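You operate a simulated robot arm through the tools that you are given. There is no shell and no other tool. Be economical: measure what you need, move in short steps, check, and stop when the job is done.

Carry out the task below with a simulated robot arm. There is one attempt and no reset: what you move stays moved.

TASK
Turn the torque knob to OUT.
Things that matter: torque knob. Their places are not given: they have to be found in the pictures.

It is judged by the outcome, as a careful person would: the job done as asked, and still so three seconds after it is handed in. It fails if anything else is knocked over, pushed out of place, dropped, spilled or broken.

THE ROBOT
A 7-joint arm with a two-finger parallel gripper, fixed in place. Base frame: the origin is at the foot of the arm, x ahead of it, y to its left, z up. Lengths are in m, angles in degrees, forces in N, time in s.
Its first joint turns from -66.0 to 66.0 degrees. Payload 2.5 kg.
Tool frame: the origin (TCP) lies between the finger pads and is the grasp point; the fingertips stand 0.023 m ahead of it; z points along the fingers, y is the line along which they close. The gripper opens to 0.094 m. The fingers are 0.038 m wide and 0.01 m thick; the gripper's body (0.054 by 0.096 m) begins 0.039 m behind the TCP.
Orientation is that of the tool frame in the base frame, as a unit quaternion [x, y, z, w]. With the fingers straight down and closing along the base's y, the tool's x points along the base's -x, its y along +y and its z along -z.

THE INTERFACE
- The arm moves only by the tool nudge_tool. Its argument "steps" is a list of rows, each an object of numbers (a shift or turn left out is 0, a gripper value left out holds the last): "wx", "wy", "wz": the turn, a rotation vector about the tool's x, y, z in degrees; "tx", "ty", "tz": the shift along the tool's x, y, z in m; "jaw": the finger opening in m, from 0 to 0.094. In form: [{"wx": .., "wy": .., "wz": .., "tx": .., "ty": .., "tz": .., "jaw": ..}, ...]. A call has 1 to 8 rows; each row shifts and turns the commanded pose from where the row before left it, along the tool's axes as they then stand. A row lasts 0.2 s, in which the tool goes at most 0.05 m and 8.6 degrees; a call with a longer step from one row to the next is refused whole, and so is a gripper value outside its range. A pose out of reach is approached as far as the arm can. The call stops where the force on the tool passes 40 N (or 10 N more than at its start, if that is more) or the arm is blocked; 0.2 s more then pass. The fingers move at their own pace (about 0.108 m/s each) and stop on an object; they squeeze with about 31 N. The grip force told is the motor's: it shows also when the fingers shut on nothing. Time passes only in rows, and 0.2 s behind the last, so rows that do not move let the fingers close. It gives the time, the measured TCP pose, the force on the tool (base axes), the opening and the grip force at its end, in the units of the frame above (readings bear some noise), and new pictures: "views" is both (left out), scene, wrist or none.
- Cameras (640 x 400 px; columns grow to the right, rows downward): "scene" is fixed at [0.1287, -0.4127, 0.5428]; the picture's right is [0.75, -0.66, 0.00], its down [-0.37, -0.42, -0.83] and it looks along [0.54, 0.62, -0.56] (base axes); focal length 246 px, centre (320, 200). "wrist" rides on the gripper at [-0.039, 0, -0.044] in the tool frame; the picture's right is [0.00, -1.00, 0.00], its down [0.97, 0.00, -0.24] and it looks along [0.24, 0.00, 0.97] (tool axes); focal length 218 px, centre (320, 200).
- pixel_to_xyz(camera, pixels): for up to 12 pixels [column, row] of the newest picture of that camera ("zoom" is the newest enlarged one), the place [x, y, z] in the base frame of the surface seen there, good to about 0.002 m. No time passes.
- close_up(camera, box): a new picture of the part [left, top, right, bottom] of that camera's present view, enlarged. No time passes.
- close_job(): hands the job in; it is judged then, once.

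Work in short steps. Measure before you move; look again where a grasp or a placing could have gone wrong, and mend it. You have 60 turns and 120 pictures in all, the two below and enlarged ones among them. Open the gripper and draw the arm clear of the work before you hand the job in, unless the task says otherwise; then end with one line.

The tools are called after ">>>" by a JSON object that holds its "method" and its "body". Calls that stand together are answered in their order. nudge_tool: Moves the arm, as the interface text tells. Its arguments: {"type":"object","properties":{"steps":{"type":"array"},"views":{"type":"string","enum":["both","scene","wrist","none"]}},"required":["steps"]} The other tools are called the same way: pixel_to_xyz (camera, pixels) gives the place of the surface under pixels of a picture; close_up (camera, box) takes an enlarged picture of a part of a camera's view; close_job () hands the job in.

At the start:

```text
t: 0.0
eef_pos: [0.2997, -0.0978, 0.4141]
orientation: [0.0, 1.0, 0.0, -0.001]
ft_force: [-0.7, -0.6, -0.2]
gripper_width: 0.094
grip_force: 0.1
```

scene: 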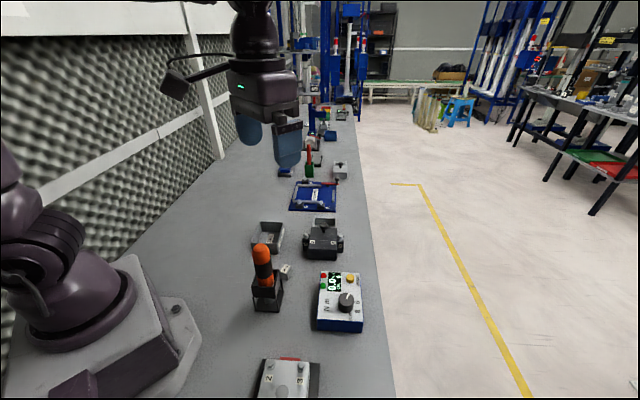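
wrist: 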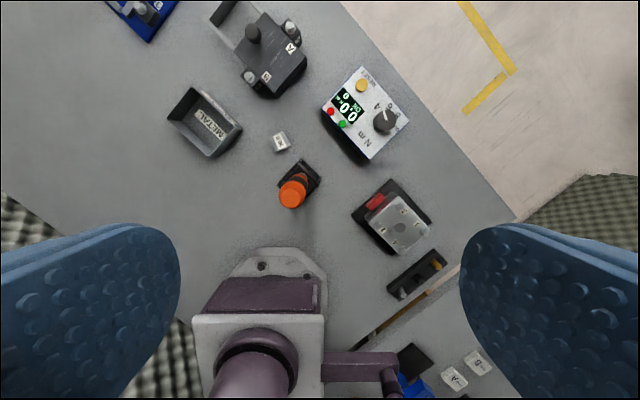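

I see a device with a dark knob at scene (346,302) and wrist (385,121). I'll enlarge both views to read the labels.

>>> {"method": "close_up", "body": {"camera": "wrist", "box": [310, 55, 420, 165]}}

>>> {"method": "close_up", "body": {"camera": "scene", "box": [300, 255, 380, 345]}}

>>> {"method": "close_up", "body": {"camera": "wrist", "box": [200, 0, 320, 110]}}

>>> {"method": "pixel_to_xyz", "body": {"camera": "wrist", "pixels": [[385, 121], [360, 115], [400, 135], [361, 85], [371, 158], [329, 100], [408, 118]]}}

```text
3.64 times, centred on (365, 110) of wrist
```

zoom: 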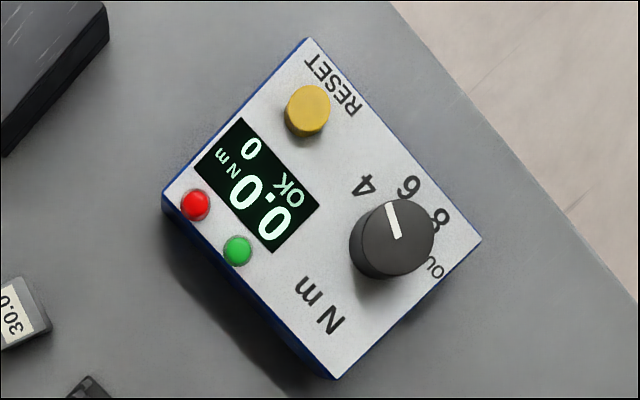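

```text
4.44 times, centred on (340, 300) of scene
```

zoom: 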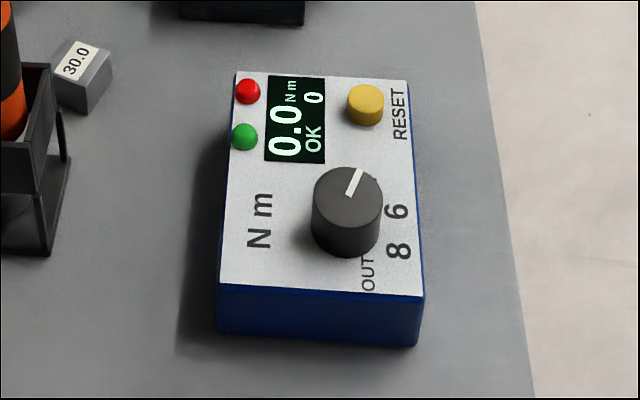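

```text
3.64 times, centred on (260, 55) of wrist
```

zoom: 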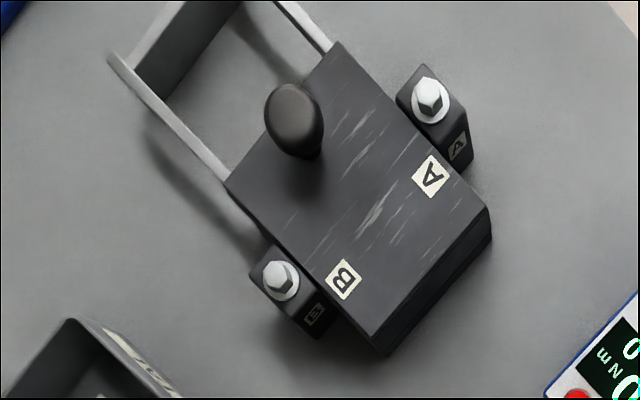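

```text
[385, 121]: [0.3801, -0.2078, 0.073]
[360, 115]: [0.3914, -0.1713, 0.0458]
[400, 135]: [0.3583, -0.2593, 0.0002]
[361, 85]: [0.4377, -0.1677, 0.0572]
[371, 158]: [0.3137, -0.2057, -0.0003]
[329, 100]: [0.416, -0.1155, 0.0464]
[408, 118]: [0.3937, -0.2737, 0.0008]
```

Knob top is near (0.380, -0.208, 0.073), and the pointer sits between 4 and 6. OUT lies past 8, partly hidden by the knob. I'll move above it for a better look.

>>> {"method": "nudge_tool", "body": {"steps": [{"tx": -0.02, "ty": -0.0275, "tz": 0.025}, {"tx": -0.02, "ty": -0.0275, "tz": 0.025}, {"tx": -0.02, "ty": -0.0275, "tz": 0.025}, {"tx": -0.02, "ty": -0.0275, "tz": 0.025}, {}], "views": "wrist"}}

```text
t: 1.2
eef_pos: [0.3777, -0.2092, 0.3122]
orientation: [0.0, 1.0, 0.0, -0.001]
ft_force: [0.6, 0.3, 0.0]
gripper_width: 0.0942
grip_force: 0.0
```

wrist: 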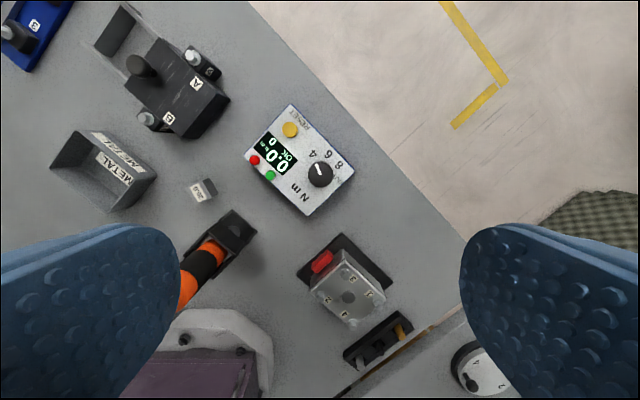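

The knob is at wrist (320,173). I'll enlarge it here; another dial shows at (480,370) but carries no torque label.

>>> {"method": "close_up", "body": {"camera": "wrist", "box": [440, 330, 520, 400]}}

>>> {"method": "close_up", "body": {"camera": "wrist", "box": [270, 130, 370, 210]}}

>>> {"method": "pixel_to_xyz", "body": {"camera": "zoom", "pixels": [[320, 200]]}}

```text
5.71 times, centred on (480, 365) of wrist
```

zoom: 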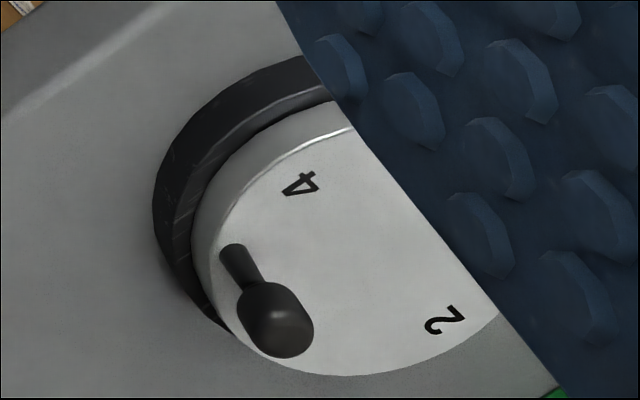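

```text
5.00 times, centred on (320, 170) of wrist
```

zoom: 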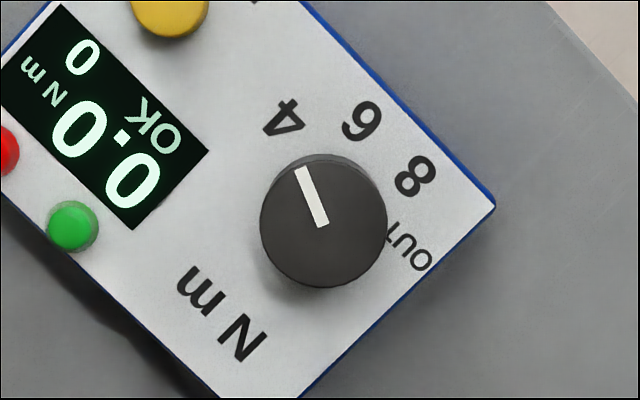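

```text
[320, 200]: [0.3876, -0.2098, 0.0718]
```

I'll measure the knob, pointer and label positions.

>>> {"method": "pixel_to_xyz", "body": {"camera": "zoom", "pixels": [[323, 225], [302, 172], [322, 222], [285, 118], [362, 120], [415, 177], [411, 247], [268, 225], [380, 225], [323, 280], [490, 205], [298, 5]]}}

```text
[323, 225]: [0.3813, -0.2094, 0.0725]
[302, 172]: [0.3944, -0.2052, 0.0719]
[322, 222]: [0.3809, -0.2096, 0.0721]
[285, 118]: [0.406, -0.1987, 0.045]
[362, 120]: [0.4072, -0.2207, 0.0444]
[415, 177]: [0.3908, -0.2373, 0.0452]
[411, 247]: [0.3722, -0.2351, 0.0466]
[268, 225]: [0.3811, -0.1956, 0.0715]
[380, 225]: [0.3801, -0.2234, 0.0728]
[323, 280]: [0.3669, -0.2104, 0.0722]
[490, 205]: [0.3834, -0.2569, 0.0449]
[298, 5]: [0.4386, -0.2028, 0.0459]
```

Knob centre is (0.381, -0.2095), top z 0.072, radius about 0.015. The pointer is at about +18° and OUT at about -114°, so it needs roughly 132° clockwise from above. I'll check the tall neighbours' clearance, centre over the knob and pre-rotate the other way.

>>> {"method": "pixel_to_xyz", "body": {"camera": "wrist", "pixels": [[218, 247], [195, 275], [240, 225], [345, 280], [322, 262], [290, 130], [203, 188]]}}

>>> {"method": "nudge_tool", "body": {"steps": [{"tx": -0.0033, "jaw": 0.06}, {"wz": -8.5}, {"wz": -8.5}, {"wz": -8.5}, {"wz": -8.5}, {"wz": -8.5}, {"wz": -8.5}, {"wz": -8.5}], "views": "none"}}

```text
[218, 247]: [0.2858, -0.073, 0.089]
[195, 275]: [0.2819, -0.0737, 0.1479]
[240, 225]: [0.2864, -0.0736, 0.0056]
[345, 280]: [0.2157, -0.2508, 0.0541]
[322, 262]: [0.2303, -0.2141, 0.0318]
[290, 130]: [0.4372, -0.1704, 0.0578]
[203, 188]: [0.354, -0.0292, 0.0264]
```

```text
t: 3.0
eef_pos: [0.3826, -0.2081, 0.3142]
orientation: [-0.497, 0.868, 0.001, -0.001]
ft_force: [-1.0, 0.1, -0.3]
gripper_width: 0.0599
grip_force: 0.0
```

Neighbours are clear. I'll finish the pre-rotation and descend to just above the knob.

>>> {"method": "nudge_tool", "body": {"steps": [{"wz": -6.5, "tz": 0.04}, {"tz": 0.045}, {"tz": 0.045}, {"tz": 0.045}, {"tz": 0.02}, {}]}}

```text
t: 4.4
eef_pos: [0.3821, -0.209, 0.1189]
orientation: [-0.545, 0.839, 0.001, 0.0]
ft_force: [0.3, -0.1, 0.4]
gripper_width: 0.0597
grip_force: 0.2
```

scene: 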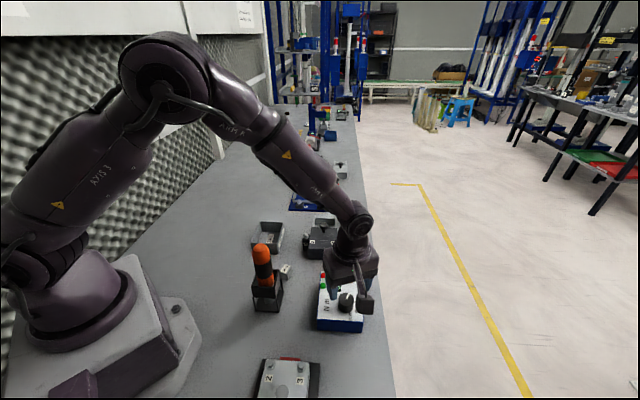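
wrist: 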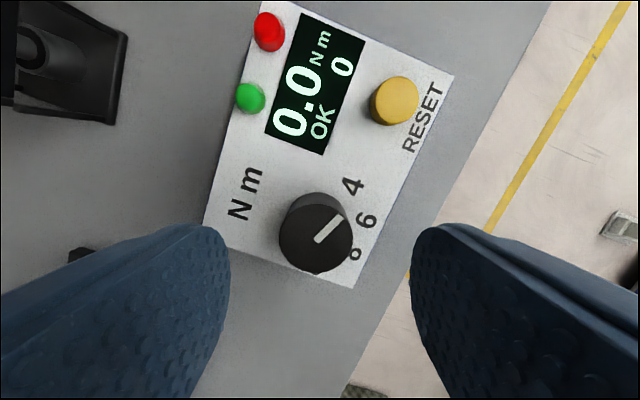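

The knob sits midway between the fingers. I'll descend 0.044 m so the tips stop about 7 mm above the panel, then close.

>>> {"method": "nudge_tool", "body": {"steps": [{"tz": 0.022}, {"tz": 0.022}, {}, {"jaw": 0.02}, {"jaw": 0.02}, {"jaw": 0.02}]}}

```text
t: 5.8
eef_pos: [0.3817, -0.2077, 0.0744]
orientation: [-0.545, 0.838, 0.002, -0.002]
ft_force: [-20.2, 10.1, 9.9]
gripper_width: 0.0337
grip_force: 45.2
```

scene: 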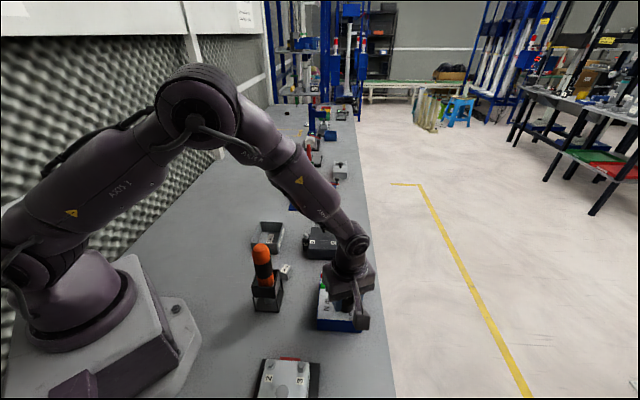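
wrist: 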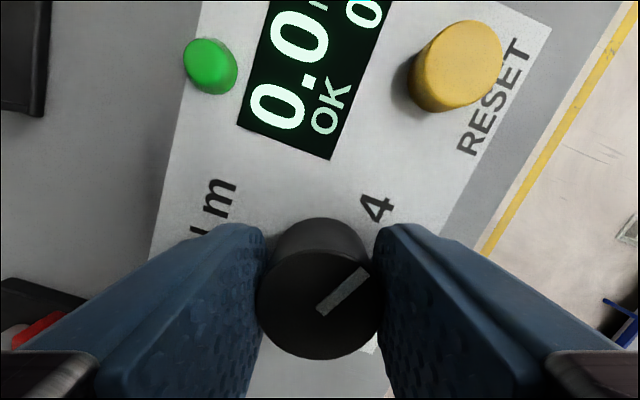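

Force of about 22 N along tool +y shows I'm slightly off centre. I'll ease along +y and check.

>>> {"method": "nudge_tool", "body": {"steps": [{"ty": 0.0015}, {}], "views": "none"}}

```text
t: 6.4
eef_pos: [0.3804, -0.2078, 0.0754]
orientation: [-0.543, 0.84, -0.001, 0.0]
ft_force: [-6.6, -1.3, -10.2]
gripper_width: 0.0336
grip_force: 45.3
```

The side force has dropped. I'll turn clockwise from above (+wz) in part and check.

>>> {"method": "nudge_tool", "body": {"steps": [{"wz": 7}, {"wz": 7}, {"wz": 7}, {"wz": 7}, {}], "views": "wrist"}}

```text
t: 7.6
eef_pos: [0.3822, -0.2087, 0.0749]
orientation: [-0.325, 0.946, -0.001, 0.0]
ft_force: [1.7, -10.6, -13.9]
gripper_width: 0.0336
grip_force: 45.2
```

wrist: 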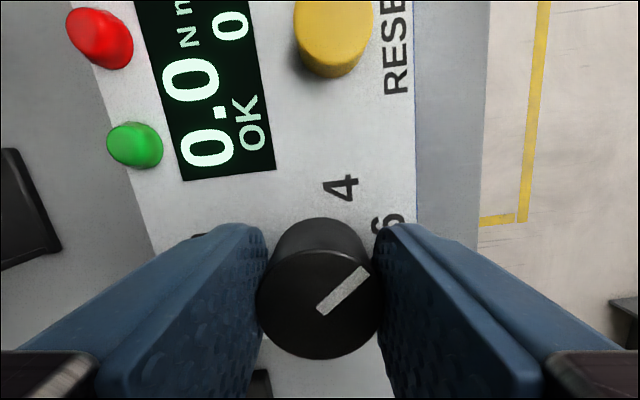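

The knob turns with the fingers and the box stays put. Continuing.

>>> {"method": "nudge_tool", "body": {"steps": [{"wz": 7}, {"wz": 7}, {"wz": 7}, {"wz": 7}, {"wz": 7}, {"wz": 7}, {"wz": 7}, {}], "views": "both"}}

```text
t: 8.9
eef_pos: [0.3827, -0.2096, 0.0737]
orientation: [-0.018, 1.0, -0.002, 0.001]
ft_force: [3.2, -3.1, -1.8]
gripper_width: 0.0339
grip_force: 44.2
stopped in row 6: the force on the tool passed its limit (the readings are from after the stop); the commanded pose is now the measured one
```

scene: 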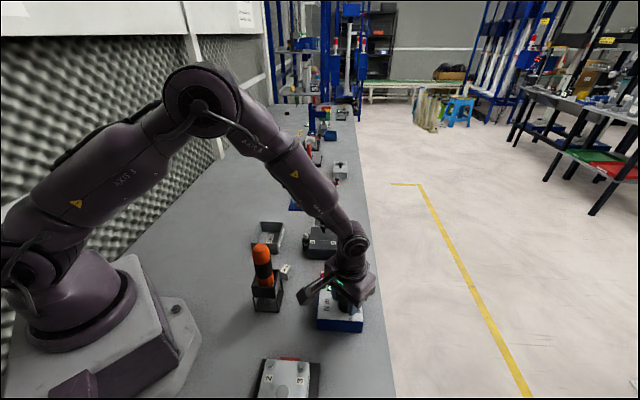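
wrist: 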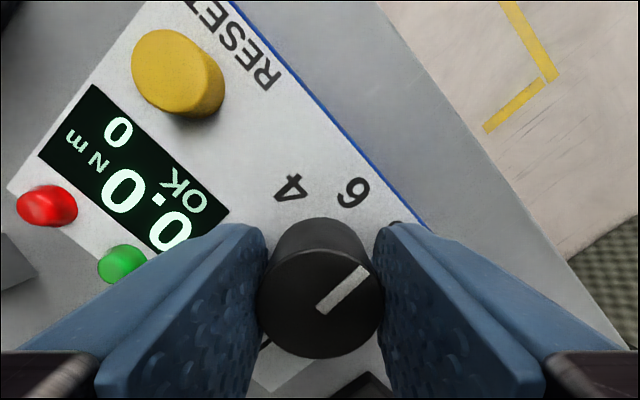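

About 64° turned; the force stop has relaxed and the pointer is still fixed relative to the fingers. Continuing more gently.

>>> {"method": "nudge_tool", "body": {"steps": [{"wz": 5}, {"wz": 5}, {"wz": 5}, {"wz": 5}, {"wz": 5}, {"wz": 5}, {"wz": 5}], "views": "wrist"}}

```text
t: 10.5
eef_pos: [0.3806, -0.2107, 0.0751]
orientation: [0.285, 0.959, -0.003, 0.004]
ft_force: [-3.5, -9.4, 3.1]
gripper_width: 0.0335
grip_force: 45.2
```

wrist: 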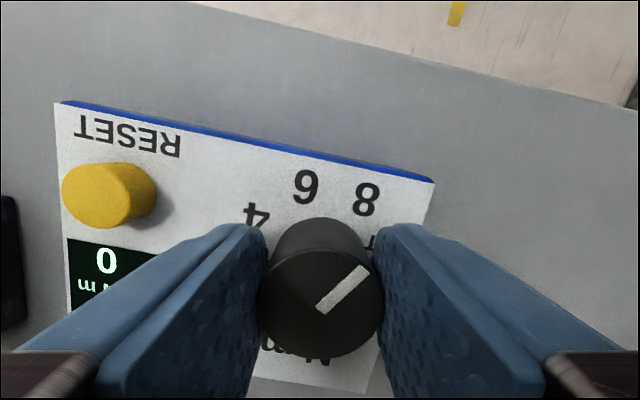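

About 99° turned and the pointer is just past 8. Roughly 33° more to OUT.

>>> {"method": "nudge_tool", "body": {"steps": [{"wz": 5}, {"wz": 5}, {"wz": 5}, {"wz": 5}, {"wz": 5}, {"wz": 5}, {"wz": 3}], "views": "wrist"}}

```text
t: 12.1
eef_pos: [0.3806, -0.2111, 0.0748]
orientation: [0.546, 0.838, -0.002, 0.003]
ft_force: [-5.9, -20.5, -11.4]
gripper_width: 0.0339
grip_force: 45.0
```

wrist: 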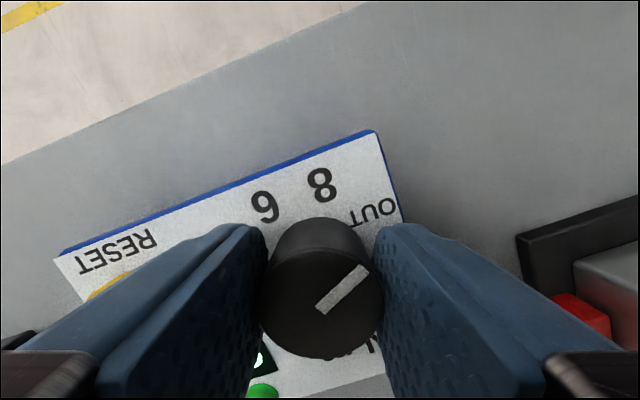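

Turned 132°. I'll open, rise and inspect the pointer from above.

>>> {"method": "nudge_tool", "body": {"steps": [{"jaw": 0.06}, {"jaw": 0.06}, {"tz": -0.03}, {"tz": -0.045}, {"tz": -0.045}, {"tz": -0.045}, {"tz": -0.045}, {}]}}

>>> {"method": "close_up", "body": {"camera": "wrist", "box": [270, 130, 370, 210]}}

```text
t: 13.9
eef_pos: [0.3819, -0.2082, 0.2848]
orientation: [0.544, 0.839, 0.0, 0.002]
ft_force: [-0.1, -0.1, -0.3]
gripper_width: 0.0599
grip_force: 0.0
```

scene: 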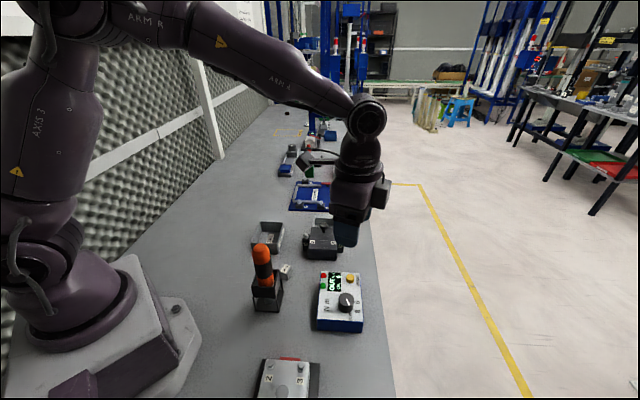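
wrist: 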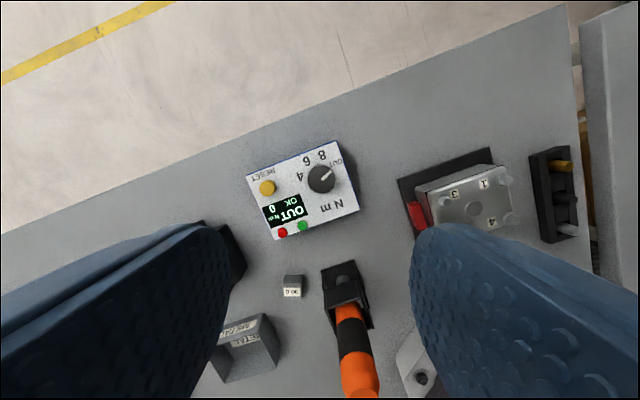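

```text
5.00 times, centred on (320, 170) of wrist
```

zoom: 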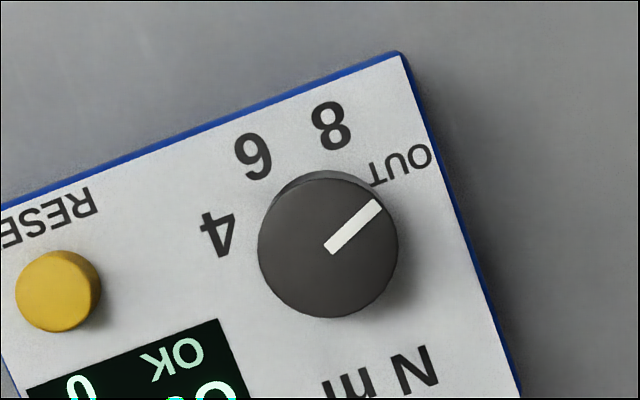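

The display now reads OUT. I'll measure the pointer against the label.

>>> {"method": "pixel_to_xyz", "body": {"camera": "zoom", "pixels": [[328, 246], [375, 205], [330, 248], [402, 164], [331, 127], [253, 157], [217, 233], [400, 52]]}}

>>> {"method": "close_up", "body": {"camera": "wrist", "box": [240, 150, 360, 240]}}

```text
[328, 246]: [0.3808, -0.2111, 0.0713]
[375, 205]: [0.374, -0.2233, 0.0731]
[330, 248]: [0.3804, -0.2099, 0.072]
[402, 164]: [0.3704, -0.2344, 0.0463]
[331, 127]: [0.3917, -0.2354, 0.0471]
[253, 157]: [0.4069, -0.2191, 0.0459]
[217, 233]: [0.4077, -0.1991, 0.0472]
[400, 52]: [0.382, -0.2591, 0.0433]
```

```text
4.44 times, centred on (300, 195) of wrist
```

zoom: 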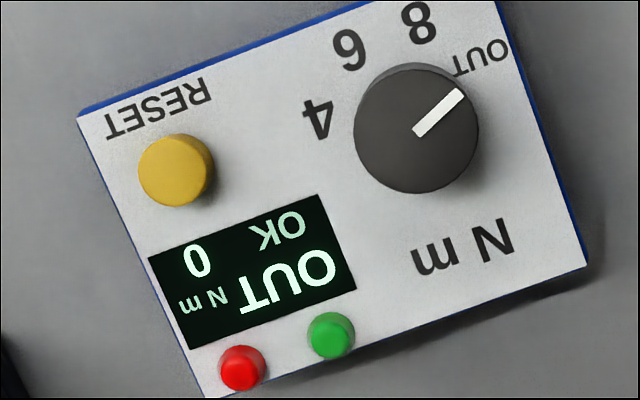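

The pointer is at about -116°, the OUT label at about -114°, and the display reads OUT. The box and its neighbours haven't moved, the gripper is open and the arm is clear, so I'm handing it in.

>>> {"method": "close_job", "body": {}}

```text
The job is handed in.
```

The torque knob is turned to OUT: its pointer lines up with the OUT label to within about 2°, and the device's display reads OUT.
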